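You operate a simulated robot arm through the tools that you are given. There is no shell and no other tool. Be economical: measure what you need, move in short steps, check, and stop when the job is done.

Carry out the task below with a simulated two-armed robot. There is one attempt and no reset: what you move stays moved.

TASK
On the left end of the pine bench, fold the blue towel in half and then in half again.

Only the result counts: the job must be done as asked and must still hold three seconds after the hand-in. Knocking over, shifting, dropping, spilling or breaking anything else fails it. Flat cloth is picked up by pressing the open fingertips on it (5 to 10 N) and closing them slowly along it; thin cloth reads only 2 to 8 mm in the jaws.

THE ROBOT
Two 7-joint arms with two-finger parallel grippers on one trunk, on a base that drives. Base frame: it is fixed to the floor where the robot stands at the start and does not move with it; the origin is under the middle of the robot, x ahead of it, y to its left, z up; the surface under the hand at the start is at about z = 76. Readings come in cm, rad, newtons and seconds.
The left shoulder is at the start at [7, 16.3, 109.5], the right one opposite. With the tool pointing down near the work surface each hand reaches from about 40 to 88 cm from the robot's upright axis, wherever it stands, measured 20 degrees to its own side. Places, roughly: left end of the pine bench [60, -20, 80]. Payload 3.43 kg a hand.
Tool frame (each hand has its own): the origin (TCP) lies between the finger pads and is the grasp point; the fingertips stand 3.4 cm ahead of it; z points along the fingers, y is the line along which they close. The gripper opens to 12.8 cm. The fingers are 2.4 cm wide and 1.2 cm thick; the gripper's body (4.8 by 13 cm) begins 9.6 cm behind the TCP.
Orientation is that of the tool frame in the base frame, as [roll, pitch, yaw] about the fixed x, y, z axes, in that order (R = Rz(yaw) Ry(pitch) Rx(roll)). With the fingers straight down and closing along the base's y, the tool's x points along the base's -x, its y along +y and its z along -z.

THE INTERFACE
- The arms move only by the tool move_arm. It takes "left_deltas", "right_deltas" or both (then of equal length, played together; a hand with none holds still); each is a list of rows, each an object (a shift or turn left out is 0, a gripper value left out holds the last) with "translation": the shift along the tool's x, y, z in cm, a list of three; "delta_rot": the turn, a rotation vector about the tool's x, y, z in rad, a list of three; "fingers": the closure, from 0 (fully open) to 1 (shut). In form: [{"translation": [dx, dy, dz], "delta_rot": [ax, ay, az], "fingers": fingers}, ...]. A call has 1 to 12 rows; each row shifts and turns the commanded pose from where the row before left it, along the tool's axes as they then stand. Each row takes 0.2 s and may step no farther than 5 cm and 0.15 rad from the row before; otherwise, or with a gripper value out of range, the whole call is refused. Where a pose cannot be reached the arm comes as near as it can. A force on the tool above 40 N (or 10 N above the force at the start of the call, whichever is more), or a blocked arm, ends the call early, and 0.2 s more pass. The fingers move at their own pace (about 15.3 cm/s each) and stop on an object; they squeeze with about 36 N. The grip force told is the motor's: it shows also when the fingers shut on nothing. Time passes only in rows, and 0.2 s behind the last, so rows that do not move let the fingers close. The reply holds the time, the measured pose of the TCP, the force on the tool along the base axes, the opening and the grip force, in the units named above and with some noise, with the torque about the TCP (base axes, N m) and any sound that the robot's microphone picked up.
- Cameras (640 x 400 px; columns grow to the right, rows downward): "scene" is now at [12, -2.56, 129.62]; the picture's right is [-0.35, -0.94, 0.00], its down [-0.74, 0.28, -0.61] and it looks along [0.57, -0.21, -0.79] (base axes); focal length 284 px, centre (320, 200). "left" rides on the left gripper at [7.6, 1.1, -16] in its tool frame; the picture's right is [-0.15, 0.99, 0.00], its down [-0.88, -0.13, -0.46] and it looks along [-0.45, -0.07, 0.89] (tool axes); focal length 234 px, centre (320, 200). "right" rides on the right gripper at [7.6, -1.1, -16] in its tool frame; the picture's right is [0.15, 0.99, 0.00], its down [-0.88, 0.13, -0.46] and it looks along [-0.45, 0.07, 0.89] (tool axes); focal length 234 px, centre (320, 200). There is no depth. A picture from a camera that has moved, and an enlarged one, comes with that camera's place and axes in the base frame and with its lens.
- get_image(camera): a new picture of that camera. No time passes.
- move_column(by): slides the trunk up (or, below 0, down) by that many cm; the arms and the scene camera ride with it, the base frame stays. It gives what a move gives, with no picture.
- roll_base(legs): drives the robot by 1 to 6 legs, each [ahead, left, turn to the left] in cm, cm and rad, along the robot's own axes; the way and the turn of a leg run together, so that a leg with both is an arc; at most 150 cm and 3.142 rad a leg. The arms and the cameras ride along, it lands a little off, and it stops where it bumps. It gives what a move gives.
- turn_head(pan, tilt): turns the head with the scene camera to pan (to the left, within 1.501 rad either way) and tilt (down, from -0.506 to 1.204), counted from straight ahead of the robot. It gives what a move gives.
- close_up(camera, box): a new picture of the part [left, top, right, bottom] of that camera's present view, enlarged. No time passes.
- close_job(): hands the job in; it is judged then, once.

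Go step by step. Nothing tells you exact positions but the pictures and the camera data: compare them with the known pose of the tool, close in by small moves and look again before you grip or let go. The budget is 120 turns and 88 pictures, counting those below and the enlarged ones. Unless the task says otherwise, let go and move clear before handing in, and close with one line.

The tools are called by a JSON object that holds its "method" and its "body". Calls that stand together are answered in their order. move_arm: Moves the arms, as the interface text tells. Its arguments: {"type":"object","properties":{"left_deltas":{"type":"array","items":{"type":"object","properties":{"translation":{"type":"array","items":{"type":"number"}},"delta_rot":{"type":"array","items":{"type":"number"}},"fingers":{"type":"number"}}}},"right_deltas":{"type":"array","items":{"type":"object","properties":{"translation":{"type":"array","items":{"type":"number"}},"delta_rot":{"type":"array","items":{"type":"number"}},"fingers":{"type":"number"}}}}},"required":[]} The other tools are called the same way: move_column (by) slides the trunk up or down; roll_base (legs) drives the base; turn_head (pan, tilt) turns the head that bears the scene camera; get_image (camera) takes a picture; close_up (camera, box) takes an enlarged picture of a part of a camera's view; close_job () hands the job in.

At the start:

```text
clock: 0.0
left_tcp_pos: [60.29, 3.61, 96.48]
left_tcp_rot: [-3.141, 0.0, 3.14]
left_force: [-0.7, 0.5, 0.1]
left_torque: [0.02, 0.01, 0.02]
left_opening: 12.78
left_gripper_force: 0.0
right_tcp_pos: [38.79, -45.96, 99.73]
right_tcp_rot: [-3.141, 0.001, 3.14]
right_force: [0.0, -0.6, 0.0]
right_torque: [-0.01, 0.0, 0.0]
right_opening: 12.8
right_gripper_force: 0.1
trunk travel left (down, up): [-57.5, 36.5]
robot x, y, heading: [-0.1, 0.07, -0.003]
head pan, tilt: [-0.354, 0.916]
```

scene: 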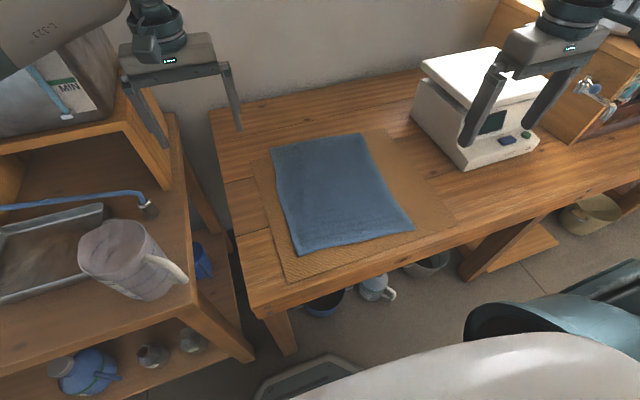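
right: 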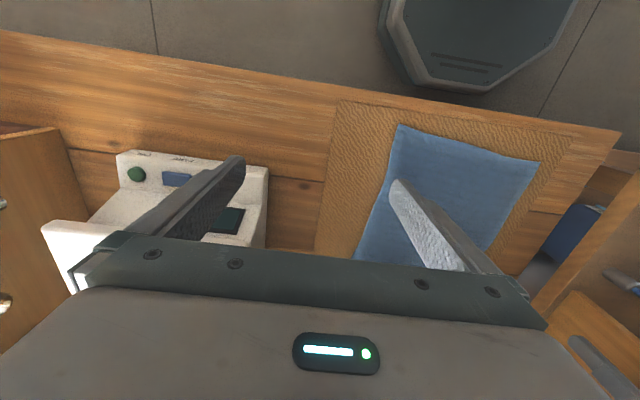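
left: 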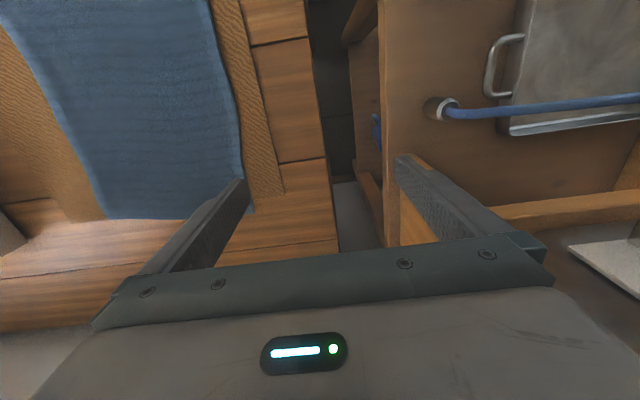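

The towel lies at about x 36–72, y −8 to −36, turned about −0.1 rad. I want it centred in front of the robot and a little farther off, so I first look at the floor around the robot.

{"method": "turn_head", "body": {"pan": -1.2, "tilt": 0.7}}

{"method": "get_image", "body": {"camera": "scene"}}

```text
clock: 1.2
left_tcp_pos: [60.28, 3.55, 96.64]
left_tcp_rot: [3.141, -0.001, 3.141]
left_force: [-0.6, -0.4, 1.0]
left_torque: [0.01, 0.01, -0.01]
left_opening: 12.8
left_gripper_force: 0.1
right_tcp_pos: [38.85, -45.9, 99.67]
right_tcp_rot: [3.141, 0.0, 3.141]
right_force: [-0.9, 0.1, -0.1]
right_torque: [-0.01, -0.04, 0.01]
right_opening: 12.82
right_gripper_force: 0.2
trunk travel left (down, up): [-57.5, 36.5]
robot x, y, heading: [0.25, -0.04, -0.001]
head pan, tilt: [-1.201, 0.7]
```

```text
84 pictures are left
camera scene: at [8.08, -7.89, 131.35], right [-0.93, -0.36, 0.0], down [-0.23, 0.6, -0.76], along [0.28, -0.71, -0.64], focal length 284 px, centre (320, 200)
```

scene: 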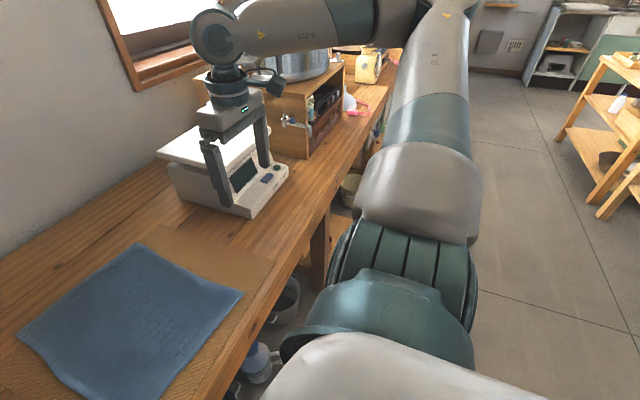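

Right and rear are clear. I back up, slide right and turn so that the towel lies square and centred in front.

{"method": "roll_base", "body": {"legs": [[-9, 0, 0], [0, -15.5, 0], [0, 0, -0.1]]}}

{"method": "turn_head", "body": {"pan": 0, "tilt": 0.85}}

{"method": "get_image", "body": {"camera": "scene"}}

```text
clock: 3.8
left_tcp_pos: [51.41, -18.06, 96.6]
left_tcp_rot: [3.141, 0.0, 3.038]
left_force: [0.3, 0.5, 0.1]
left_torque: [0.03, 0.02, 0.01]
left_opening: 12.82
left_gripper_force: 0.0
right_tcp_pos: [24.85, -65.17, 99.61]
right_tcp_rot: [3.141, -0.002, 3.038]
right_force: [0.7, -0.6, -0.5]
right_torque: [0.01, 0.02, -0.01]
right_opening: 12.8
right_gripper_force: 0.0
trunk travel left (down, up): [-57.5, 36.5]
robot x, y, heading: [-8.9, -15.41, -0.099]
head pan, tilt: [-1.201, 0.7]
```

```text
clock: 5.2
left_tcp_pos: [51.46, -18.07, 96.57]
left_tcp_rot: [3.141, 0.001, 3.037]
left_force: [0.4, 0.0, 0.0]
left_torque: [0.02, 0.04, 0.02]
left_opening: 12.83
left_gripper_force: 0.1
right_tcp_pos: [24.83, -65.14, 99.66]
right_tcp_rot: [3.142, 0.0, 3.038]
right_force: [-0.4, -0.4, -1.0]
right_torque: [-0.01, -0.01, 0.01]
right_opening: 12.79
right_gripper_force: 0.0
trunk travel left (down, up): [-57.5, 36.5]
robot x, y, heading: [-9.1, -15.22, -0.105]
head pan, tilt: [0.0, 0.85]
```

```text
83 pictures are left
camera scene: at [3.78, -16.7, 130.12], right [-0.1, -0.99, 0.0], down [-0.75, 0.08, -0.66], along [0.66, -0.07, -0.75], focal length 284 px, centre (320, 200)
```

scene: 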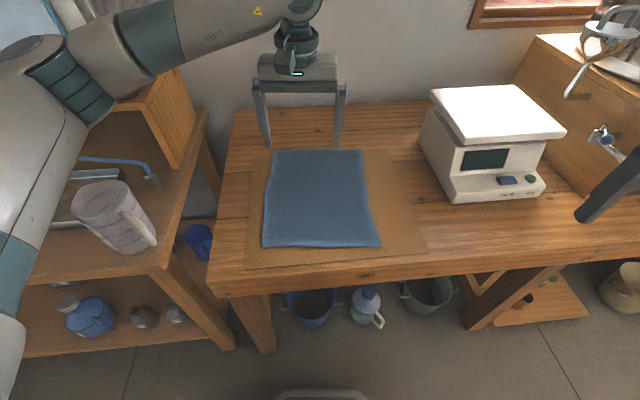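

Towel corners in the robot's frame are near (46.6, ±12.8) and far (80.3, ±13), so it is square to me. I bring both hands, partly closed, to above the near corners.

{"method": "move_arm", "body": {"left_deltas": [{"translation": [3.15, 1.5, 0], "fingers": 0.766}, {"translation": [3.15, 1.5, 0]}, {"translation": [3.15, 1.5, 0]}, {"translation": [3.15, 1.5, 0]}, {}, {}, {}, {}, {"translation": [0, 0, 3.1]}, {"translation": [0, 0, 3.1]}, {"translation": [0, 0, 3.1]}, {"translation": [0, 0, 3.1]}], "right_deltas": [{"translation": [-1.125, 4.45, 0], "fingers": 0.766}, {"translation": [-1.125, 4.45, 0]}, {"translation": [-1.125, 4.45, 0]}, {"translation": [-1.125, 4.45, 0]}, {"translation": [-1.125, 4.45, 0]}, {"translation": [-1.125, 4.45, 0]}, {"translation": [-1.125, 4.45, 0]}, {"translation": [-1.125, 4.45, 0]}, {"translation": [0, 0, 3.9]}, {"translation": [0, 0, 3.9]}, {"translation": [0, 0, 3.9]}, {"translation": [0, 0, 3.9]}]}}

{"method": "get_image", "body": {"camera": "scene"}}

{"method": "get_image", "body": {"camera": "left"}}

{"method": "get_image", "body": {"camera": "right"}}

```text
clock: 7.8
left_tcp_pos: [39.63, -10.96, 84.08]
left_tcp_rot: [-3.141, 0.0, 3.04]
left_force: [0.5, -0.6, 0.1]
left_torque: [0.02, 0.01, 0.03]
left_opening: 3.01
left_gripper_force: 0.1
right_tcp_pos: [36.53, -34.74, 85.71]
right_tcp_rot: [3.139, 0.0, 3.038]
right_force: [0.0, 0.9, 0.0]
right_torque: [-0.01, 0.0, 0.01]
right_opening: 2.98
right_gripper_force: 0.0
right hand out of reach, approached as far as the arm can: row 8, 9, 10, 11, 12
trunk travel left (down, up): [-57.5, 36.5]
robot x, y, heading: [-8.9, -15.15, -0.104]
head pan, tilt: [0.0, 0.85]
```

```text
82 pictures are left
camera scene: at [3.83, -16.7, 130.13], right [-0.1, -0.99, 0.0], down [-0.75, 0.08, -0.66], along [0.66, -0.07, -0.75], focal length 284 px, centre (320, 200)
```

scene: 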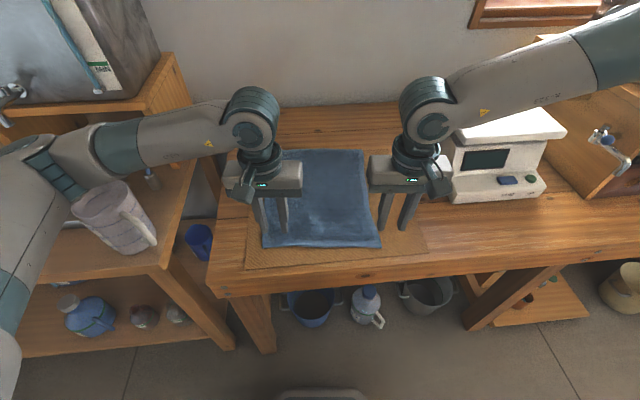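

```text
81 pictures are left
camera left: at [32.13, -8.89, 100.19], right [0.25, 0.97, 0.0], down [0.86, -0.22, 0.46], along [0.44, -0.11, -0.89], focal length 234 px, centre (320, 200)
```

left: 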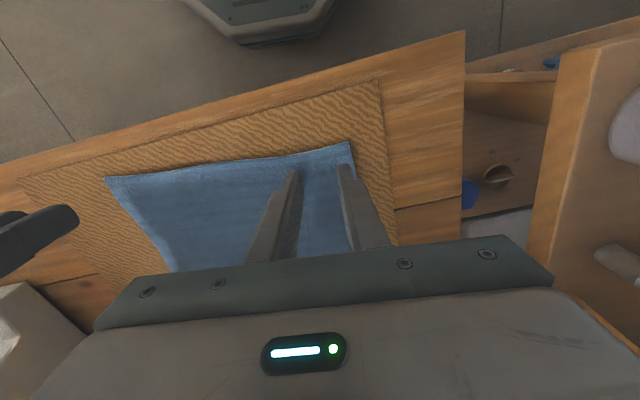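

```text
80 pictures are left
camera right: at [28.87, -35.07, 101.68], right [-0.04, 1.0, 0.0], down [0.89, 0.04, 0.46], along [0.46, 0.02, -0.89], focal length 234 px, centre (320, 200)
```

right: 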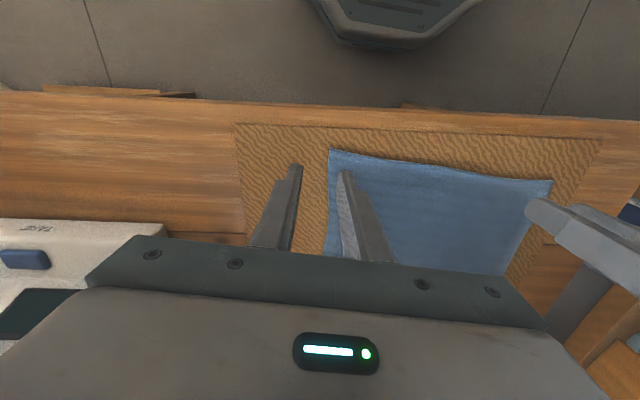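

The left hand is over its corner, but the right is at the inner edge of its reach. I raise both hands, back the robot 6 cm and shift the hands forward again.

{"method": "move_arm", "body": {"left_deltas": [{"translation": [0, 0, -4]}], "right_deltas": [{"translation": [0, 0, -4]}]}}

{"method": "roll_base", "body": {"legs": [[-6, 0, 0]]}}

{"method": "move_arm", "body": {"left_deltas": [{"translation": [-3, 0, 0]}, {"translation": [-3, 0, 0]}, {}, {}], "right_deltas": [{"translation": [-3, 2, 0]}, {"translation": [-3, 2, 0]}, {}, {}]}}

```text
clock: 8.2
left_tcp_pos: [39.4, -10.71, 88.21]
left_tcp_rot: [3.142, 0.002, 3.039]
left_force: [0.0, 0.4, 0.4]
left_torque: [-0.02, -0.02, -0.02]
left_opening: 3.01
left_gripper_force: 0.1
right_tcp_pos: [36.36, -34.6, 89.89]
right_tcp_rot: [-3.141, 0.001, 3.039]
right_force: [-1.0, -0.2, -0.3]
right_torque: [-0.01, -0.01, 0.01]
right_opening: 3.0
right_gripper_force: 0.1
trunk travel left (down, up): [-57.5, 36.5]
robot x, y, heading: [-8.79, -15.59, -0.103]
head pan, tilt: [0.0, 0.85]
```

```text
clock: 9.1
left_tcp_pos: [33.55, -10.26, 88.1]
left_tcp_rot: [-3.14, 0.0, 3.038]
left_force: [-0.4, 0.0, 0.8]
left_torque: [0.0, -0.03, 0.03]
left_opening: 2.99
left_gripper_force: 0.0
right_tcp_pos: [30.51, -34.07, 89.93]
right_tcp_rot: [3.141, 0.002, 3.039]
right_force: [-0.3, 0.3, 0.3]
right_torque: [-0.01, -0.04, -0.03]
right_opening: 3.0
right_gripper_force: 0.1
trunk travel left (down, up): [-57.5, 36.5]
robot x, y, heading: [-14.61, -14.94, -0.103]
head pan, tilt: [0.0, 0.85]
```

```text
clock: 10.1
left_tcp_pos: [39.57, -10.92, 88.09]
left_tcp_rot: [-3.141, -0.001, 3.038]
left_force: [0.1, 0.1, 0.9]
left_torque: [0.0, -0.02, 0.01]
left_opening: 3.0
left_gripper_force: 0.1
right_tcp_pos: [35.58, -33.99, 90.8]
right_tcp_rot: [3.14, 0.0, 3.039]
right_force: [-0.2, -0.4, -0.3]
right_torque: [-0.02, -0.03, 0.0]
right_opening: 2.99
right_gripper_force: 0.1
right hand out of reach, approached as far as the arm can: row 1, 2
trunk travel left (down, up): [-57.5, 36.5]
robot x, y, heading: [-14.41, -14.97, -0.103]
head pan, tilt: [0.0, 0.85]
```

The right arm seems stuck at a joint limit rather than by distance. I try going farther forward first, then inward and back.

{"method": "move_arm", "body": {"right_deltas": [{"translation": [-4, 0, 0]}, {"translation": [-4, 0, 0]}, {"translation": [0, 3, 0]}, {"translation": [0, 3, 0]}, {}]}}

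{"method": "get_image", "body": {"camera": "scene"}}

```text
clock: 11.3
left_tcp_pos: [39.56, -10.84, 88.13]
left_tcp_rot: [-3.14, 0.001, 3.037]
left_force: [-0.1, 0.1, 0.0]
left_torque: [-0.05, 0.0, 0.02]
left_opening: 3.02
left_gripper_force: 0.1
right_tcp_pos: [39.68, -35.65, 92.74]
right_tcp_rot: [3.139, 0.002, 3.039]
right_force: [-0.3, 0.7, -0.5]
right_torque: [0.0, -0.01, -0.03]
right_opening: 3.01
right_gripper_force: 0.1
right hand out of reach, approached as far as the arm can: row 1, 2, 3, 4
trunk travel left (down, up): [-57.5, 36.5]
robot x, y, heading: [-14.97, -14.57, -0.101]
head pan, tilt: [0.0, 0.85]
```

```text
79 pictures are left
camera scene: at [-2.07, -16.09, 130.12], right [-0.1, -0.99, 0.0], down [-0.75, 0.08, -0.66], along [0.66, -0.07, -0.75], focal length 284 px, centre (320, 200)
```

scene: 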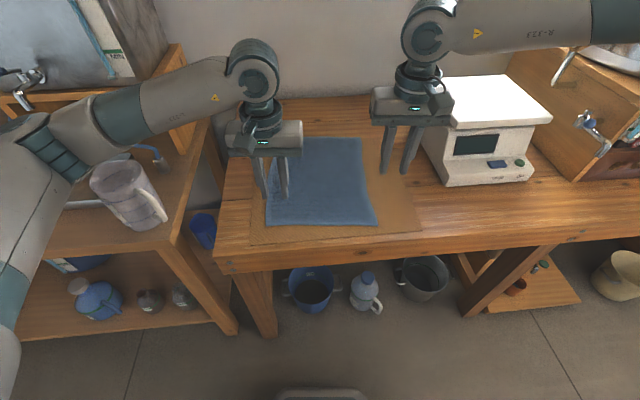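

The right arm reports a limit even moving forward, which suggests a wrist limit. I test a small turn of the hand about its axis to find the freeing direction.

{"method": "move_arm", "body": {"right_deltas": [{"delta_rot": [0, 0, 0.15]}, {"delta_rot": [0, 0, 0.15]}, {"delta_rot": [0, 0, 0.15]}, {"translation": [0, 2, 0]}, {"translation": [0, 2, 0]}, {}]}}

```text
clock: 12.7
left_tcp_pos: [39.72, -10.89, 88.03]
left_tcp_rot: [3.141, -0.001, 3.037]
left_force: [0.6, 0.1, 0.2]
left_torque: [0.04, 0.0, -0.03]
left_opening: 3.01
left_gripper_force: 0.1
right_tcp_pos: [39.81, -35.53, 93.52]
right_tcp_rot: [3.14, 0.0, 2.591]
right_force: [-0.2, 0.2, -0.1]
right_torque: [0.03, 0.03, 0.02]
right_opening: 3.0
right_gripper_force: 0.0
right hand out of reach, approached as far as the arm can: row 4, 5
trunk travel left (down, up): [-57.5, 36.5]
robot x, y, heading: [-14.88, -15.0, -0.103]
head pan, tilt: [0.0, 0.85]
```

Turning the hand does not free it. I look at the right arm's posture before going on.

{"method": "turn_head", "body": {"pan": -1.2, "tilt": 0.4}}

{"method": "get_image", "body": {"camera": "scene"}}

{"method": "turn_head", "body": {"pan": 1.2, "tilt": 0.4}}

{"method": "get_image", "body": {"camera": "scene"}}

```text
clock: 14.1
left_tcp_pos: [39.68, -10.8, 88.04]
left_tcp_rot: [-3.14, 0.001, 3.039]
left_force: [0.9, 0.2, -0.8]
left_torque: [-0.02, -0.01, 0.0]
left_opening: 3.0
left_gripper_force: 0.1
right_tcp_pos: [39.82, -35.43, 93.46]
right_tcp_rot: [3.139, 0.0, 2.59]
right_force: [0.4, 0.6, -0.1]
right_torque: [0.01, 0.04, 0.02]
right_opening: 2.98
right_gripper_force: 0.2
trunk travel left (down, up): [-57.5, 36.5]
robot x, y, heading: [-14.7, -14.91, -0.1]
head pan, tilt: [-1.201, 0.4]
```

```text
78 pictures are left
camera scene: at [-7.4, -24.22, 134.03], right [-0.96, -0.27, 0.0], down [-0.1, 0.38, -0.92], along [0.24, -0.89, -0.39], focal length 284 px, centre (320, 200)
```

scene: 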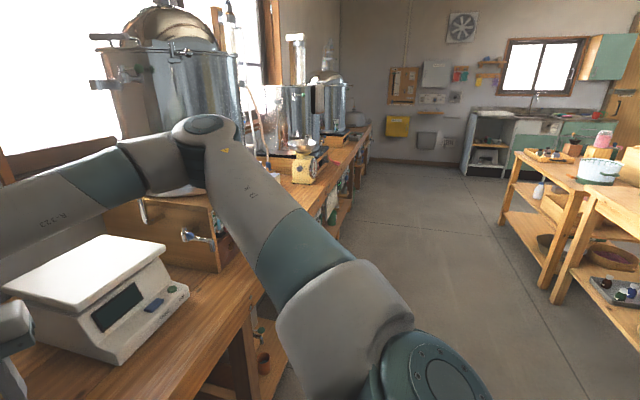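

```text
clock: 16.3
left_tcp_pos: [39.63, -10.84, 88.08]
left_tcp_rot: [-3.14, 0.0, 3.038]
left_force: [0.5, -0.3, -0.1]
left_torque: [0.0, -0.01, 0.03]
left_opening: 3.01
left_gripper_force: 0.1
right_tcp_pos: [39.87, -35.58, 93.51]
right_tcp_rot: [3.141, -0.001, 2.589]
right_force: [0.5, 0.0, 0.7]
right_torque: [0.0, -0.01, -0.02]
right_opening: 3.01
right_gripper_force: 0.0
trunk travel left (down, up): [-57.5, 36.5]
robot x, y, heading: [-15.31, -14.76, -0.103]
head pan, tilt: [1.201, 0.4]
```

```text
77 pictures are left
camera scene: at [-5.64, -7.04, 134.03], right [0.89, -0.46, 0.0], down [-0.18, -0.35, -0.92], along [0.42, 0.82, -0.39], focal length 284 px, centre (320, 200)
```

scene: 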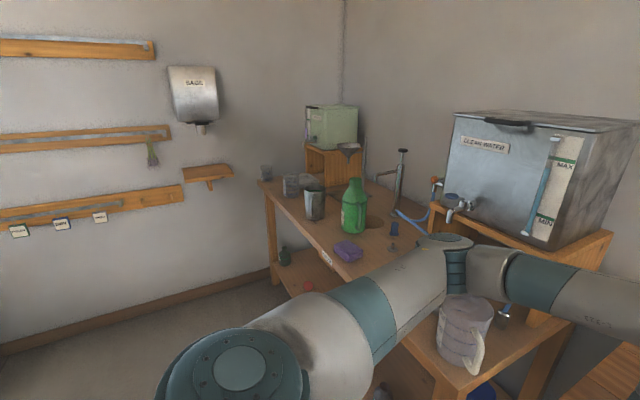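

I test whether the commanded pose has run ahead of the actual one, by turning back and stepping outward.

{"method": "move_arm", "body": {"right_deltas": [{"delta_rot": [0, 0, -0.15]}, {"delta_rot": [0, 0, -0.15]}, {"delta_rot": [0, 0, -0.15]}, {}]}}

{"method": "move_arm", "body": {"right_deltas": [{"translation": [0, -3, 0]}, {}]}}

{"method": "move_arm", "body": {"right_deltas": [{"translation": [-3, 0, 0]}, {"translation": [-3, 0, 0]}, {}]}}

```text
clock: 17.3
left_tcp_pos: [39.61, -10.86, 88.09]
left_tcp_rot: [-3.141, -0.001, 3.039]
left_force: [0.6, -0.3, 0.3]
left_torque: [0.03, 0.03, 0.01]
left_opening: 2.99
left_gripper_force: 0.0
right_tcp_pos: [39.74, -35.54, 93.59]
right_tcp_rot: [3.141, 0.0, 3.04]
right_force: [0.4, -0.2, 0.5]
right_torque: [0.02, 0.0, 0.02]
right_opening: 2.99
right_gripper_force: 0.0
trunk travel left (down, up): [-57.5, 36.5]
robot x, y, heading: [-14.95, -15.0, -0.1]
head pan, tilt: [1.201, 0.4]
```

```text
clock: 17.9
left_tcp_pos: [39.71, -10.73, 88.14]
left_tcp_rot: [-3.141, -0.002, 3.038]
left_force: [-0.8, 0.5, -0.4]
left_torque: [0.0, -0.01, 0.0]
left_opening: 3.0
left_gripper_force: 0.3
right_tcp_pos: [39.44, -38.5, 93.33]
right_tcp_rot: [3.141, 0.001, 3.041]
right_force: [-0.8, 0.1, -0.7]
right_torque: [0.0, 0.04, -0.03]
right_opening: 2.99
right_gripper_force: 0.1
trunk travel left (down, up): [-57.5, 36.5]
robot x, y, heading: [-14.96, -14.85, -0.105]
head pan, tilt: [1.201, 0.4]
```

```text
clock: 18.7
left_tcp_pos: [39.59, -10.72, 88.18]
left_tcp_rot: [-3.14, 0.002, 3.038]
left_force: [-0.2, 0.9, -0.6]
left_torque: [-0.02, -0.05, -0.01]
left_opening: 3.0
left_gripper_force: 0.2
right_tcp_pos: [45.06, -39.49, 93.7]
right_tcp_rot: [3.139, 0.002, 3.039]
right_force: [-0.3, -0.1, 1.1]
right_torque: [0.03, 0.03, 0.04]
right_opening: 2.97
right_gripper_force: 0.0
right hand out of reach, approached as far as the arm can: row 2
trunk travel left (down, up): [-57.5, 36.5]
robot x, y, heading: [-14.93, -14.73, -0.103]
head pan, tilt: [1.201, 0.4]
```

The boundary slopes outward with distance, so the elbow posture is the limit. I retract the right hand toward the robot to draw the elbow back, then bring it in again.

{"method": "move_arm", "body": {"right_deltas": [{"translation": [3, -3, 0]}, {"translation": [3, -3, 0]}, {"translation": [3, -3, 0]}, {"translation": [4, -2, 0]}, {"translation": [4, 0, 0]}, {"translation": [4, 0, 0]}, {"translation": [4, 0, 0]}, {"translation": [4, 0, 0]}, {}]}}

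{"method": "move_arm", "body": {"right_deltas": [{"translation": [0, 4, 0]}, {"translation": [0, 4, 0]}, {"translation": [0, 4, 0]}, {}]}}

```text
clock: 20.7
left_tcp_pos: [39.6, -10.93, 88.1]
left_tcp_rot: [-3.141, 0.001, 3.039]
left_force: [0.3, 0.7, -0.1]
left_torque: [0.03, -0.04, 0.0]
left_opening: 3.02
left_gripper_force: 0.0
right_tcp_pos: [18.31, -48.45, 94.24]
right_tcp_rot: [3.141, -0.001, 3.039]
right_force: [-0.1, 0.5, 0.2]
right_torque: [0.0, 0.01, 0.01]
right_opening: 3.0
right_gripper_force: 0.0
right hand out of reach, approached as far as the arm can: row 8
trunk travel left (down, up): [-57.5, 36.5]
robot x, y, heading: [-14.89, -14.79, -0.103]
head pan, tilt: [1.201, 0.4]
```

```text
clock: 21.7
left_tcp_pos: [39.53, -10.85, 88.02]
left_tcp_rot: [3.141, 0.0, 3.04]
left_force: [0.2, -0.3, 0.1]
left_torque: [-0.01, -0.03, 0.01]
left_opening: 2.99
left_gripper_force: 0.0
right_tcp_pos: [19.94, -36.47, 94.4]
right_tcp_rot: [3.138, -0.001, 3.038]
right_force: [0.1, -0.3, -1.3]
right_torque: [0.0, -0.04, 0.0]
right_opening: 2.99
right_gripper_force: 0.1
right hand out of reach, approached as far as the arm can: row 1
trunk travel left (down, up): [-57.5, 36.5]
robot x, y, heading: [-14.9, -15.07, -0.104]
head pan, tilt: [1.201, 0.4]
```

The retract worked. Now I bring it forward and inward from here.

{"method": "move_arm", "body": {"right_deltas": [{"translation": [0, 4, 0]}, {"translation": [0, 4, 0]}, {"translation": [-4, 0, 0]}, {"translation": [-4, 0, 0]}, {"translation": [-4, 0, 0]}, {"translation": [-4, 0, 0]}, {}]}}

```text
clock: 23.3
left_tcp_pos: [39.78, -10.71, 88.09]
left_tcp_rot: [3.141, 0.0, 3.04]
left_force: [0.1, -0.1, -0.3]
left_torque: [0.02, -0.01, -0.01]
left_opening: 2.99
left_gripper_force: 0.1
right_tcp_pos: [36.11, -33.33, 94.69]
right_tcp_rot: [3.14, -0.001, 3.041]
right_force: [-0.1, 0.2, -0.3]
right_torque: [0.01, -0.02, 0.05]
right_opening: 3.02
right_gripper_force: 0.1
right hand out of reach, approached as far as the arm can: row 2, 5, 6
trunk travel left (down, up): [-57.5, 36.5]
robot x, y, heading: [-14.73, -15.01, -0.104]
head pan, tilt: [1.201, 0.4]
```

Same boundary. I try a different trunk height, with the hands going down by the same amount.

{"method": "move_column", "body": {"by": 15}}

{"method": "move_arm", "body": {"left_deltas": [{"translation": [0, 0, 4]}, {"translation": [0, 0, 4]}, {"translation": [0, 0, 4]}, {}, {}, {}], "right_deltas": [{"translation": [0, 0, 4]}, {"translation": [0, 0, 4]}, {"translation": [0, 0, 4]}, {"translation": [0, 2, 0]}, {"translation": [0, 2, 0]}, {}]}}

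```text
clock: 25.1
left_tcp_pos: [39.75, -10.73, 103.06]
left_tcp_rot: [-3.141, -0.001, 3.039]
left_force: [-0.5, -0.2, -0.3]
left_torque: [-0.02, -0.01, -0.01]
left_opening: 3.0
left_gripper_force: 0.0
right_tcp_pos: [36.16, -33.18, 109.7]
right_tcp_rot: [3.139, 0.0, 3.039]
right_force: [-0.6, -0.1, -0.3]
right_torque: [-0.02, 0.01, 0.01]
right_opening: 3.0
right_gripper_force: 0.1
trunk travel left (down, up): [-72.5, 21.5]
robot x, y, heading: [-15.1, -14.87, -0.105]
head pan, tilt: [1.201, 0.4]
```

```text
clock: 26.5
left_tcp_pos: [39.67, -10.88, 91.08]
left_tcp_rot: [-3.141, 0.0, 3.039]
left_force: [-0.5, 0.0, 0.9]
left_torque: [-0.03, 0.02, -0.01]
left_opening: 3.03
left_gripper_force: 0.1
right_tcp_pos: [34.14, -35.47, 100.21]
right_tcp_rot: [3.137, 0.001, 3.04]
right_force: [-0.5, 0.5, 0.0]
right_torque: [0.0, -0.02, 0.0]
right_opening: 3.0
right_gripper_force: 0.1
right hand out of reach, approached as far as the arm can: row 1, 2, 3, 4, 5
trunk travel left (down, up): [-72.5, 21.5]
robot x, y, heading: [-14.89, -14.87, -0.105]
head pan, tilt: [1.201, 0.4]
```

Going up made it worse, so a lower trunk should help. I raise the hands and lower the trunk well below its start height.

{"method": "move_arm", "body": {"left_deltas": [{"translation": [0, 0, -4]}, {"translation": [0, 0, -4]}, {"translation": [0, 0, -4]}, {"translation": [0, 0, -4]}, {"translation": [0, 0, -4]}, {"translation": [0, 0, -4]}, {"translation": [0, 0, -4]}, {}], "right_deltas": [{"translation": [0, 0, -4]}, {"translation": [0, 0, -4]}, {"translation": [0, 0, -4]}, {"translation": [0, 0, -4]}, {"translation": [0, 0, -4]}, {"translation": [0, 0, -4]}, {}, {}]}}

{"method": "move_column", "body": {"by": -27}}

{"method": "move_arm", "body": {"right_deltas": [{"translation": [0, 3, 0]}, {"translation": [0, 3, 0]}, {"translation": [-3, 0, 0]}, {"translation": [0, 0, 3]}, {}]}}

```text
clock: 28.3
left_tcp_pos: [39.63, -10.76, 119.21]
left_tcp_rot: [3.141, -0.003, 3.039]
left_force: [0.1, 0.0, 0.4]
left_torque: [-0.02, 0.01, -0.01]
left_opening: 2.99
left_gripper_force: 0.1
right_tcp_pos: [34.12, -35.43, 124.06]
right_tcp_rot: [3.14, 0.0, 3.039]
right_force: [0.8, -0.2, 0.1]
right_torque: [-0.03, 0.02, 0.01]
right_opening: 2.99
right_gripper_force: 0.1
trunk travel left (down, up): [-72.5, 21.5]
robot x, y, heading: [-15.12, -15.15, -0.104]
head pan, tilt: [1.201, 0.4]
```

```text
clock: 31.0
left_tcp_pos: [39.65, -10.73, 92.12]
left_tcp_rot: [3.141, 0.0, 3.038]
left_force: [-0.5, -0.7, 0.6]
left_torque: [-0.01, -0.03, 0.02]
left_opening: 2.99
left_gripper_force: 0.0
right_tcp_pos: [34.06, -35.51, 97.11]
right_tcp_rot: [3.137, 0.001, 3.038]
right_force: [-0.4, -0.3, 0.0]
right_torque: [0.03, -0.01, -0.01]
right_opening: 3.0
right_gripper_force: 0.1
trunk travel left (down, up): [-45.5, 48.5]
robot x, y, heading: [-14.85, -15.18, -0.104]
head pan, tilt: [1.201, 0.4]
```

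```text
clock: 32.2
left_tcp_pos: [39.61, -10.81, 91.95]
left_tcp_rot: [-3.14, -0.002, 3.039]
left_force: [0.0, -1.0, 0.3]
left_torque: [0.03, 0.03, 0.02]
left_opening: 3.01
left_gripper_force: 0.0
right_tcp_pos: [35.86, -33.84, 94.29]
right_tcp_rot: [3.137, 0.001, 3.037]
right_force: [0.0, -0.3, -0.8]
right_torque: [-0.04, 0.01, -0.02]
right_opening: 3.0
right_gripper_force: 0.0
right hand out of reach, approached as far as the arm can: row 1, 2, 3
trunk travel left (down, up): [-45.5, 48.5]
robot x, y, heading: [-14.41, -14.78, -0.101]
head pan, tilt: [1.201, 0.4]
```

The inward limit hardly depends on height. I test tilting the right hand so its fingers point slightly inward.

{"method": "move_arm", "body": {"right_deltas": [{"delta_rot": [-0.15, 0, 0]}, {"delta_rot": [-0.15, 0, 0]}, {"translation": [0, 2, 0]}, {"translation": [0, 2, 0]}, {}]}}

{"method": "turn_head", "body": {"pan": -0.5, "tilt": 0.3}}

{"method": "get_image", "body": {"camera": "scene"}}

```text
clock: 33.4
left_tcp_pos: [39.78, -10.83, 92.01]
left_tcp_rot: [-3.14, 0.001, 3.038]
left_force: [0.7, -0.1, 0.8]
left_torque: [0.03, -0.01, -0.01]
left_opening: 3.02
left_gripper_force: 0.0
right_tcp_pos: [36.08, -29.86, 95.62]
right_tcp_rot: [2.839, 0.0, 3.04]
right_force: [-0.1, 0.1, 0.3]
right_torque: [0.01, 0.0, -0.03]
right_opening: 3.01
right_gripper_force: 0.0
trunk travel left (down, up): [-45.5, 48.5]
robot x, y, heading: [-15.25, -14.96, -0.1]
head pan, tilt: [1.201, 0.4]
```

```text
clock: 35.2
left_tcp_pos: [39.66, -10.74, 92.15]
left_tcp_rot: [3.142, -0.001, 3.04]
left_force: [-0.6, 0.0, 0.2]
left_torque: [0.0, -0.01, -0.01]
left_opening: 2.99
left_gripper_force: 0.0
right_tcp_pos: [36.19, -29.89, 95.69]
right_tcp_rot: [2.838, 0.0, 3.039]
right_force: [-0.2, -0.1, -0.4]
right_torque: [0.0, -0.01, 0.01]
right_opening: 2.99
right_gripper_force: 0.1
trunk travel left (down, up): [-45.5, 48.5]
robot x, y, heading: [-14.89, -15.13, -0.103]
head pan, tilt: [-0.499, 0.3]
```

```text
76 pictures are left
camera scene: at [-2.16, -20.57, 122.96], right [-0.57, -0.82, 0.0], down [-0.24, 0.17, -0.96], along [0.79, -0.54, -0.3], focal length 284 px, centre (320, 200)
```

scene: 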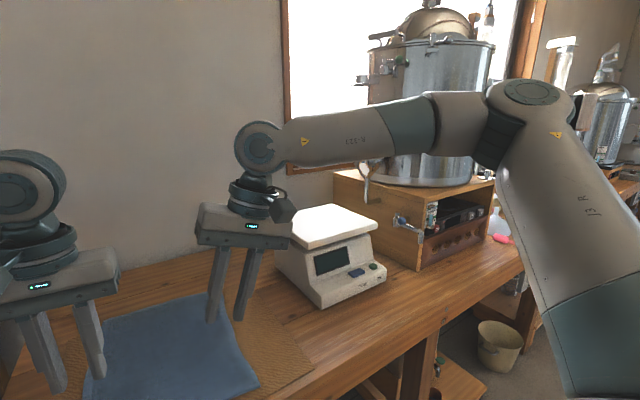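

Tilting frees it (the wrist hinge is the limit). I'll restore the trunk height, shift the base 5 cm left so the right hand works farther out on its own side, set it upright, and re-measure.

{"method": "move_column", "body": {"by": 12}}

{"method": "move_arm", "body": {"right_deltas": [{"translation": [0, -3.5, 0]}, {"translation": [0, -3.5, 0]}, {"delta_rot": [0.15, 0, 0]}, {"delta_rot": [0.15, 0, 0]}, {}]}}

{"method": "roll_base", "body": {"legs": [[0, 5, 0]]}}

{"method": "turn_head", "body": {"pan": 0, "tilt": 0.85}}

{"method": "get_image", "body": {"camera": "scene"}}

```text
clock: 36.7
left_tcp_pos: [39.64, -10.77, 104.24]
left_tcp_rot: [-3.141, -0.001, 3.038]
left_force: [0.1, 0.1, 0.3]
left_torque: [-0.02, -0.03, 0.02]
left_opening: 3.0
left_gripper_force: 0.0
right_tcp_pos: [36.09, -29.84, 107.58]
right_tcp_rot: [2.84, 0.001, 3.038]
right_force: [-0.5, -0.1, -0.6]
right_torque: [-0.03, -0.02, 0.0]
right_opening: 2.96
right_gripper_force: 0.0
trunk travel left (down, up): [-57.5, 36.5]
robot x, y, heading: [-14.96, -14.74, -0.104]
head pan, tilt: [-0.499, 0.3]
```

```text
clock: 37.9
left_tcp_pos: [39.53, -10.89, 104.06]
left_tcp_rot: [3.141, -0.001, 3.039]
left_force: [-0.2, 0.0, 0.6]
left_torque: [0.0, -0.02, -0.03]
left_opening: 2.98
left_gripper_force: 0.1
right_tcp_pos: [35.35, -36.54, 105.62]
right_tcp_rot: [3.14, 0.0, 3.037]
right_force: [0.1, 0.2, -0.3]
right_torque: [0.03, -0.04, 0.01]
right_opening: 3.03
right_gripper_force: 0.1
trunk travel left (down, up): [-57.5, 36.5]
robot x, y, heading: [-14.59, -14.78, -0.102]
head pan, tilt: [-0.499, 0.3]
```

```text
clock: 38.8
left_tcp_pos: [40.15, -5.95, 104.09]
left_tcp_rot: [3.14, 0.0, 3.037]
left_force: [0.0, 0.2, -1.0]
left_torque: [-0.05, -0.02, 0.0]
left_opening: 3.01
left_gripper_force: 0.1
right_tcp_pos: [35.83, -31.55, 105.68]
right_tcp_rot: [3.138, -0.001, 3.039]
right_force: [0.0, 0.9, -0.2]
right_torque: [-0.02, -0.02, -0.02]
right_opening: 3.02
right_gripper_force: 0.0
trunk travel left (down, up): [-57.5, 36.5]
robot x, y, heading: [-14.11, -9.86, -0.099]
head pan, tilt: [-0.499, 0.3]
```

```text
clock: 39.8
left_tcp_pos: [40.33, -5.95, 104.09]
left_tcp_rot: [3.14, 0.001, 3.039]
left_force: [0.4, -0.1, -1.1]
left_torque: [0.02, 0.01, -0.03]
left_opening: 3.04
left_gripper_force: 0.1
right_tcp_pos: [35.81, -31.69, 105.61]
right_tcp_rot: [3.138, 0.0, 3.039]
right_force: [-0.4, -0.8, 1.1]
right_torque: [0.02, -0.02, -0.03]
right_opening: 2.99
right_gripper_force: 0.0
trunk travel left (down, up): [-57.5, 36.5]
robot x, y, heading: [-14.44, -9.67, -0.102]
head pan, tilt: [0.0, 0.85]
```

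```text
75 pictures are left
camera scene: at [-1.57, -11.2, 130.13], right [-0.1, -0.99, 0.0], down [-0.75, 0.08, -0.66], along [0.66, -0.07, -0.75], focal length 284 px, centre (320, 200)
```

scene: 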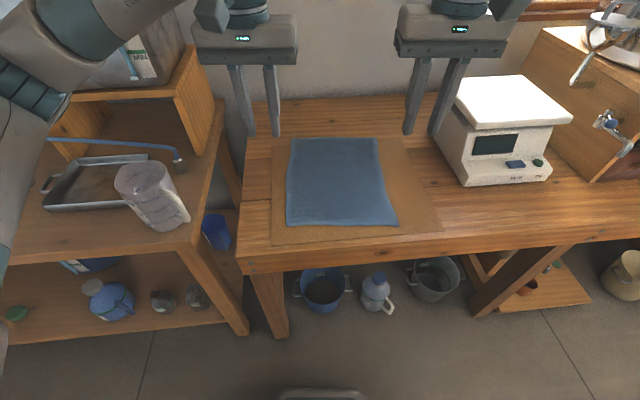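

Hands are high and clear. I move both over their grasp points and descend to just above the cloth.

{"method": "move_arm", "body": {"left_deltas": [{"translation": [0.3, -2.4, 0]}, {"translation": [0, -2.4, 0]}, {"translation": [0, 0, 4]}, {"translation": [0, 0, 4]}, {"translation": [0, 0, 4]}, {"translation": [0, 0, 4]}, {"translation": [0, 0, 4]}, {"translation": [0, 0, 2]}, {}], "right_deltas": [{"translation": [-1.5, 1.2, 0]}, {}, {"translation": [0, 0, 4]}, {"translation": [0, 0, 4]}, {"translation": [0, 0, 4]}, {"translation": [0, 0, 4]}, {"translation": [0, 0, 4]}, {"translation": [0, 0, 3.5]}, {}]}}

{"method": "get_image", "body": {"camera": "scene"}}

{"method": "get_image", "body": {"camera": "right"}}

{"method": "get_image", "body": {"camera": "left"}}

```text
clock: 41.8
left_tcp_pos: [39.37, -10.65, 82.04]
left_tcp_rot: [-3.141, 0.0, 3.037]
left_force: [-0.3, 0.0, -0.7]
left_torque: [-0.01, -0.01, 0.0]
left_opening: 2.99
left_gripper_force: 0.0
right_tcp_pos: [36.41, -32.36, 83.22]
right_tcp_rot: [3.136, 0.001, 3.038]
right_force: [-0.8, 0.4, -0.2]
right_torque: [0.01, 0.0, 0.01]
right_opening: 3.02
right_gripper_force: 0.0
right hand out of reach, approached as far as the arm can: row 7, 8
trunk travel left (down, up): [-57.5, 36.5]
robot x, y, heading: [-14.36, -10.02, -0.1]
head pan, tilt: [0.0, 0.85]
```

```text
74 pictures are left
camera scene: at [-1.6, -11.14, 130.12], right [-0.1, -0.99, 0.0], down [-0.75, 0.08, -0.66], along [0.66, -0.07, -0.75], focal length 284 px, centre (320, 200)
```

scene: 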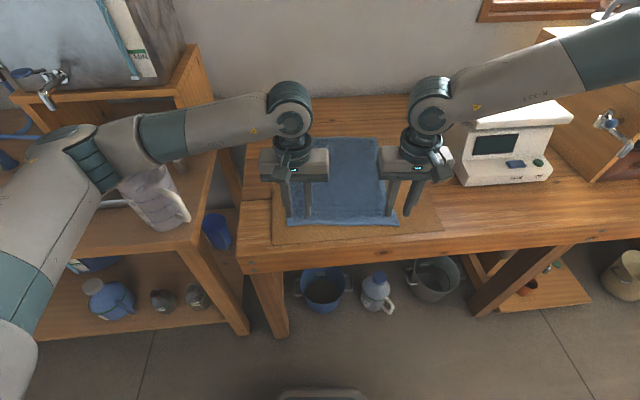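

```text
73 pictures are left
camera right: at [28.74, -32.89, 99.15], right [-0.04, 1.0, 0.0], down [0.89, 0.04, 0.46], along [0.46, 0.02, -0.89], focal length 234 px, centre (320, 200)
```

right: 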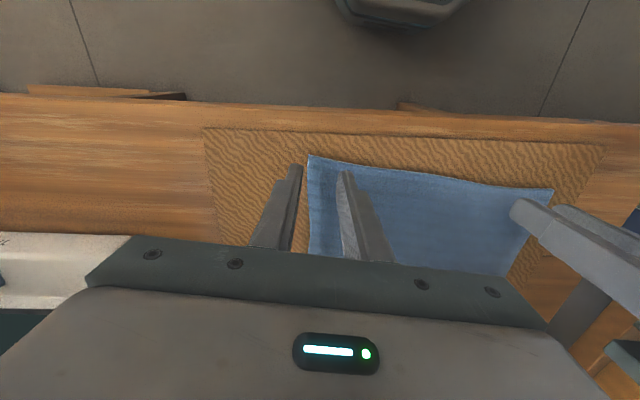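

```text
72 pictures are left
camera left: at [31.98, -8.59, 98.2], right [0.25, 0.97, 0.0], down [0.86, -0.22, 0.46], along [0.44, -0.11, -0.89], focal length 234 px, centre (320, 200)
```

left: 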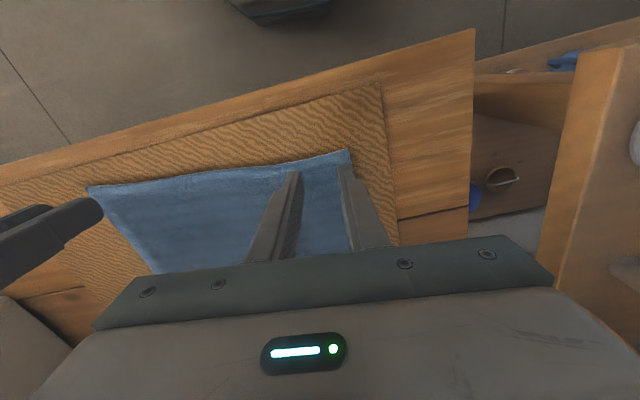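

The left hand is placed well. The right one needs 2 cm more inward and lower, so I tilt it 0.2 rad inward and step in.

{"method": "move_arm", "body": {"right_deltas": [{"delta_rot": [-0.1, 0, 0]}, {"delta_rot": [-0.1, 0, 0]}, {"translation": [-1.0, 1.9, 0]}, {"translation": [0, 0, 1]}, {}]}}

{"method": "get_image", "body": {"camera": "right"}}

```text
clock: 43.0
left_tcp_pos: [39.35, -10.53, 82.11]
left_tcp_rot: [3.141, 0.0, 3.038]
left_force: [0.6, -0.2, -0.2]
left_torque: [-0.01, -0.03, -0.01]
left_opening: 3.0
left_gripper_force: 0.2
right_tcp_pos: [37.77, -30.4, 82.66]
right_tcp_rot: [2.939, 0.001, 3.038]
right_force: [-1.0, -0.5, -0.8]
right_torque: [-0.01, -0.02, 0.01]
right_opening: 2.96
right_gripper_force: 0.1
trunk travel left (down, up): [-57.5, 36.5]
robot x, y, heading: [-14.25, -9.78, -0.102]
head pan, tilt: [0.0, 0.85]
```

```text
71 pictures are left
camera right: at [29.7, -33.99, 98.0], right [-0.05, 0.98, 0.2], down [0.88, -0.06, 0.47], along [0.47, 0.2, -0.86], focal length 234 px, centre (320, 200)
```

right: 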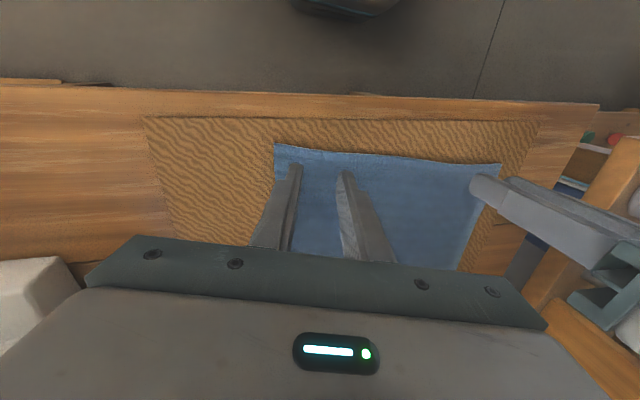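

Both hands are over the corners, about 1 cm inside the near edge. I descend until the tips press the cloth.

{"method": "move_arm", "body": {"left_deltas": [{"translation": [0, 0, 1]}, {"translation": [0, 0, 1]}, {}], "right_deltas": [{"translation": [0.4, 0, 1.2]}, {"translation": [0, 0, 1]}, {}]}}

```text
clock: 43.8
left_tcp_pos: [39.37, -10.67, 80.11]
left_tcp_rot: [3.142, 0.0, 3.039]
left_force: [-1.1, -0.4, 3.1]
left_torque: [-0.02, -0.02, 0.01]
left_opening: 2.99
left_gripper_force: 0.1
right_tcp_pos: [37.37, -30.23, 80.57]
right_tcp_rot: [2.936, 0.003, 3.04]
right_force: [0.6, -0.8, 0.8]
right_torque: [0.0, 0.0, -0.01]
right_opening: 2.99
right_gripper_force: 0.1
trunk travel left (down, up): [-57.5, 36.5]
robot x, y, heading: [-14.64, -9.93, -0.098]
head pan, tilt: [0.0, 0.85]
```

{"method": "move_arm", "body": {"left_deltas": [{"translation": [0, 0, 0.15]}, {}], "right_deltas": [{"translation": [0, 0, 0.4]}, {}]}}

```text
clock: 44.4
left_tcp_pos: [39.39, -10.67, 80.02]
left_tcp_rot: [3.141, 0.0, 3.038]
left_force: [1.3, 0.2, 7.3]
left_torque: [-0.01, -0.03, -0.01]
left_opening: 2.98
left_gripper_force: 0.0
right_tcp_pos: [37.13, -30.26, 80.44]
right_tcp_rot: [2.936, 0.003, 3.04]
right_force: [2.3, -0.2, 7.8]
right_torque: [-0.12, -0.09, 0.05]
right_opening: 2.88
right_gripper_force: 0.1
right hand out of reach, approached as far as the arm can: row 1
trunk travel left (down, up): [-57.5, 36.5]
robot x, y, heading: [-14.32, -9.72, -0.101]
head pan, tilt: [0.0, 0.85]
```

Both press at about 7 N. I close slowly.

{"method": "move_arm", "body": {"left_deltas": [{"fingers": 0.79}, {"fingers": 0.81}, {"fingers": 0.83}, {"fingers": 0.85}, {"fingers": 0.87}, {"fingers": 0.89}, {"fingers": 0.91}, {"fingers": 0.93}, {"fingers": 0.95}, {"fingers": 0.97}, {"fingers": 1.0}, {}], "right_deltas": [{"fingers": 0.79}, {"fingers": 0.81}, {"fingers": 0.83}, {"fingers": 0.85}, {"fingers": 0.87}, {"fingers": 0.89}, {"fingers": 0.91}, {"fingers": 0.93}, {"fingers": 0.95}, {"fingers": 0.97}, {"fingers": 1.0}, {}]}}

{"method": "get_image", "body": {"camera": "right"}}

{"method": "get_image", "body": {"camera": "left"}}

```text
clock: 47.0
left_tcp_pos: [39.3, -10.75, 80.0]
left_tcp_rot: [-3.142, -0.001, 3.038]
left_force: [0.5, -0.4, 12.9]
left_torque: [-0.04, -0.04, 0.0]
left_opening: 0.38
left_gripper_force: 35.9
right_tcp_pos: [37.11, -30.34, 80.4]
right_tcp_rot: [2.938, 0.002, 3.038]
right_force: [-0.5, -0.4, -0.8]
right_torque: [-0.01, 0.0, 0.0]
right_opening: 0.01
right_gripper_force: 33.3
trunk travel left (down, up): [-57.5, 36.5]
robot x, y, heading: [-14.66, -9.63, -0.104]
head pan, tilt: [0.0, 0.85]
```

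```text
70 pictures are left
camera right: at [29.06, -33.8, 95.72], right [-0.05, 0.98, 0.2], down [0.88, -0.06, 0.47], along [0.48, 0.2, -0.86], focal length 234 px, centre (320, 200)
```

right: 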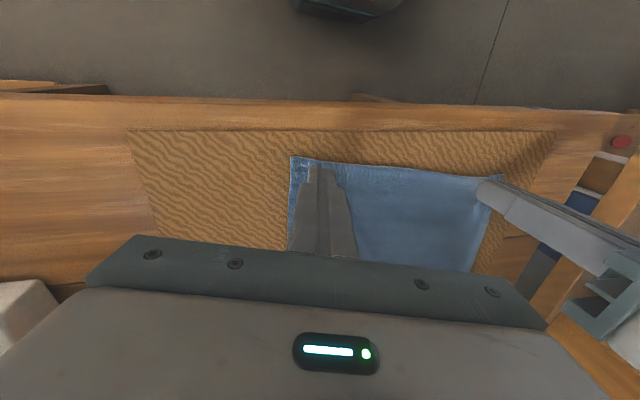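

```text
69 pictures are left
camera left: at [31.89, -8.65, 96.13], right [0.25, 0.97, 0.0], down [0.86, -0.22, 0.46], along [0.44, -0.11, -0.89], focal length 234 px, centre (320, 200)
```

left: 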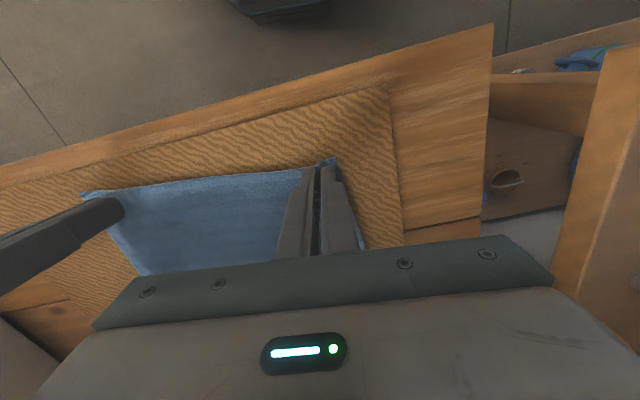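

The left has the cloth (0.38 cm); the right missed because its tilt lifted one finger. I turn the right hand a quarter so its fingers close along the forward axis, where the tilt does no harm, and retry.

{"method": "move_arm", "body": {"right_deltas": [{"translation": [0, 0, -3]}, {"translation": [-1.3, -1.7, 0], "fingers": 0.83}, {"delta_rot": [0, 0, 0.15]}, {"delta_rot": [0, 0, 0.15]}, {"delta_rot": [0, 0, 0.15]}, {"delta_rot": [0, 0, 0.15]}, {"delta_rot": [0, 0, 0.15]}, {"delta_rot": [0, 0, 0.15]}, {"delta_rot": [0, 0, 0.15]}, {"delta_rot": [0, 0, 0.15]}, {"delta_rot": [0, 0, 0.15]}, {"delta_rot": [0, 0, 0.15]}]}}

{"method": "move_arm", "body": {"right_deltas": [{"delta_rot": [0, 0, 0.07]}, {}]}}

{"method": "get_image", "body": {"camera": "scene"}}

{"method": "get_image", "body": {"camera": "right"}}

```text
clock: 49.6
left_tcp_pos: [39.3, -10.59, 80.03]
left_tcp_rot: [-3.14, 0.0, 3.039]
left_force: [-1.3, -1.0, 11.4]
left_torque: [-0.02, -0.01, -0.03]
left_opening: 0.37
left_gripper_force: 35.8
right_tcp_pos: [38.17, -32.72, 82.98]
right_tcp_rot: [3.126, -0.203, 1.539]
right_force: [-0.6, 0.6, -0.5]
right_torque: [-0.02, -0.03, 0.0]
right_opening: 2.2
right_gripper_force: 0.1
trunk travel left (down, up): [-57.5, 36.5]
robot x, y, heading: [-14.21, -9.73, -0.1]
head pan, tilt: [0.0, 0.85]
```

```text
clock: 50.2
left_tcp_pos: [39.33, -10.57, 80.08]
left_tcp_rot: [3.141, -0.002, 3.039]
left_force: [-1.8, -1.5, 10.7]
left_torque: [-0.05, -0.02, -0.01]
left_opening: 0.35
left_gripper_force: 36.0
right_tcp_pos: [38.08, -32.59, 82.91]
right_tcp_rot: [3.139, -0.202, 1.468]
right_force: [-0.1, 0.6, -0.8]
right_torque: [0.04, -0.01, -0.01]
right_opening: 2.17
right_gripper_force: 0.0
trunk travel left (down, up): [-57.5, 36.5]
robot x, y, heading: [-14.38, -9.76, -0.099]
head pan, tilt: [0.0, 0.85]
```

```text
68 pictures are left
camera scene: at [-1.69, -11.16, 130.14], right [-0.1, -0.99, 0.0], down [-0.75, 0.08, -0.66], along [0.66, -0.07, -0.75], focal length 284 px, centre (320, 200)
```

scene: 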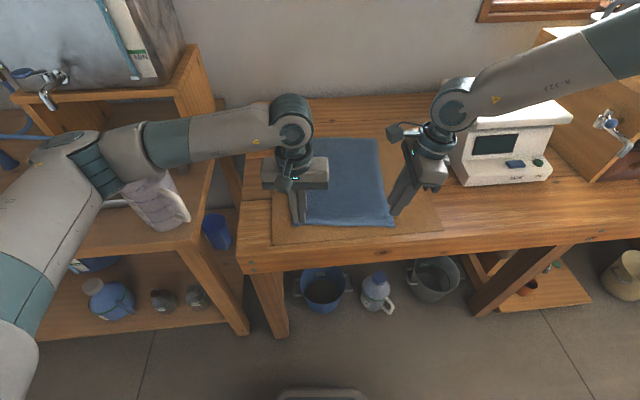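

```text
67 pictures are left
camera right: at [37.43, -28.39, 100.09], right [1.0, 0.04, 0.03], down [0.03, -0.96, 0.27], along [0.04, -0.27, -0.96], focal length 234 px, centre (320, 200)
```

right: 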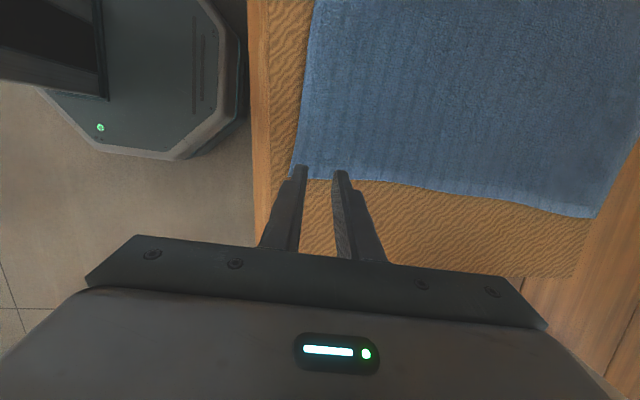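

The right fingers are aligned with the corner at (35.3, −33.0). I nudge inward and press.

{"method": "move_arm", "body": {"right_deltas": [{"translation": [0.2, 0, 1.2]}, {"translation": [0, 0, 1.2]}, {"translation": [0, 0, 0.4]}, {}]}}

```text
clock: 51.2
left_tcp_pos: [39.29, -10.61, 80.06]
left_tcp_rot: [-3.14, 0.001, 3.037]
left_force: [-0.4, -1.5, 10.5]
left_torque: [-0.03, 0.01, -0.04]
left_opening: 0.38
left_gripper_force: 36.2
right_tcp_pos: [38.23, -32.0, 80.23]
right_tcp_rot: [3.14, -0.202, 1.47]
right_force: [0.4, 0.3, 0.9]
right_torque: [-0.05, -0.03, -0.02]
right_opening: 2.17
right_gripper_force: 0.1
trunk travel left (down, up): [-57.5, 36.5]
robot x, y, heading: [-14.16, -9.66, -0.1]
head pan, tilt: [0.0, 0.85]
```

{"method": "move_arm", "body": {"right_deltas": [{"translation": [0, 0, 0.2]}, {}]}}

```text
clock: 51.8
left_tcp_pos: [39.43, -10.64, 79.99]
left_tcp_rot: [3.14, 0.001, 3.038]
left_force: [2.5, -1.4, 9.1]
left_torque: [-0.03, -0.07, -0.01]
left_opening: 0.34
left_gripper_force: 35.9
right_tcp_pos: [38.21, -31.98, 80.11]
right_tcp_rot: [3.138, -0.203, 1.47]
right_force: [-0.8, -2.4, 9.3]
right_torque: [-0.14, 0.05, 0.01]
right_opening: 2.17
right_gripper_force: 0.1
trunk travel left (down, up): [-57.5, 36.5]
robot x, y, heading: [-14.69, -10.14, -0.108]
head pan, tilt: [0.0, 0.85]
```

{"method": "move_arm", "body": {"right_deltas": [{"fingers": 0.85}, {"fingers": 0.865}, {"fingers": 0.88}, {"fingers": 0.895}, {"fingers": 0.91}, {"fingers": 0.925}, {"fingers": 0.94}, {"fingers": 0.955}, {"fingers": 0.97}, {"fingers": 0.985}, {"fingers": 1.0}, {}]}}

{"method": "get_image", "body": {"camera": "right"}}

```text
clock: 54.4
left_tcp_pos: [39.29, -10.63, 80.19]
left_tcp_rot: [3.142, 0.003, 3.038]
left_force: [1.5, -1.3, 7.1]
left_torque: [-0.04, -0.09, -0.03]
left_opening: 0.35
left_gripper_force: 35.5
right_tcp_pos: [38.23, -31.84, 80.16]
right_tcp_rot: [3.138, -0.203, 1.47]
right_force: [-0.8, 0.7, 14.4]
right_torque: [0.02, 0.01, -0.02]
right_opening: 0.25
right_gripper_force: 36.5
trunk travel left (down, up): [-57.5, 36.5]
robot x, y, heading: [-14.56, -9.64, -0.103]
head pan, tilt: [0.0, 0.85]
```

```text
66 pictures are left
camera right: at [37.47, -27.55, 97.27], right [1.0, 0.04, 0.03], down [0.03, -0.96, 0.27], along [0.04, -0.27, -0.96], focal length 234 px, centre (320, 200)
```

right: 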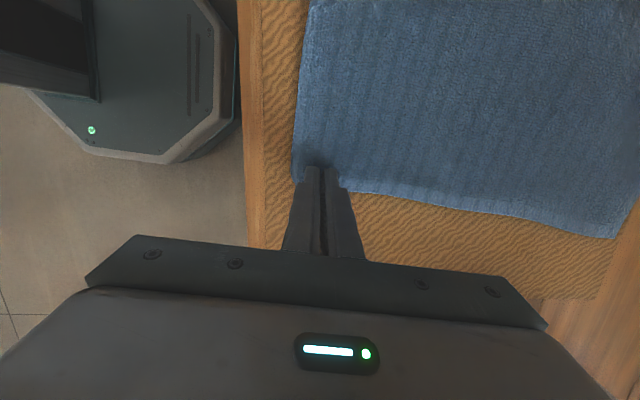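

Both hands hold the cloth (0.35 and 0.25 cm). I lift the near edge gently, up and a bit forward, tilting the right hand slightly more.

{"method": "move_arm", "body": {"left_deltas": [{"translation": [-0.7, 0, -1.33]}, {"translation": [-0.7, 0, -1.33]}, {"translation": [-0.7, 0, -1.33]}, {"translation": [-0.7, 0, -1.33]}, {"translation": [-0.7, 0, -1.33]}, {"translation": [-0.7, 0, -1.33]}, {}], "right_deltas": [{"translation": [0.27, 0.7, -1.3], "delta_rot": [0, 0.025, 0]}, {"translation": [0.27, 0.7, -1.3], "delta_rot": [0, 0.025, 0]}, {"translation": [0.3, 0.7, -1.3], "delta_rot": [0, 0.025, 0]}, {"translation": [0.33, 0.7, -1.3], "delta_rot": [0, 0.025, 0]}, {"translation": [0.37, 0.7, -1.27], "delta_rot": [0, 0.025, 0]}, {"translation": [0.4, 0.7, -1.27], "delta_rot": [0, 0.025, 0]}, {}]}}

{"method": "get_image", "body": {"camera": "scene"}}

```text
clock: 56.0
left_tcp_pos: [43.57, -11.08, 87.9]
left_tcp_rot: [3.141, 0.0, 3.04]
left_force: [0.7, 0.0, -0.1]
left_torque: [-0.02, 0.02, -0.03]
left_opening: 0.37
left_gripper_force: 35.9
right_tcp_pos: [42.49, -32.34, 87.99]
right_tcp_rot: [3.139, -0.352, 1.47]
right_force: [0.2, 0.9, -0.1]
right_torque: [-0.05, 0.01, -0.03]
right_opening: 0.2
right_gripper_force: 36.4
trunk travel left (down, up): [-57.5, 36.5]
robot x, y, heading: [-14.07, -9.91, -0.102]
head pan, tilt: [0.0, 0.85]
```

```text
65 pictures are left
camera scene: at [-1.55, -11.14, 130.12], right [-0.1, -0.99, 0.0], down [-0.75, 0.08, -0.66], along [0.66, -0.07, -0.75], focal length 284 px, centre (320, 200)
```

scene: 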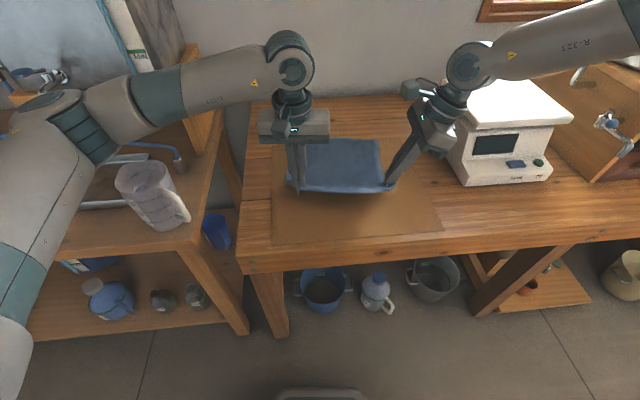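

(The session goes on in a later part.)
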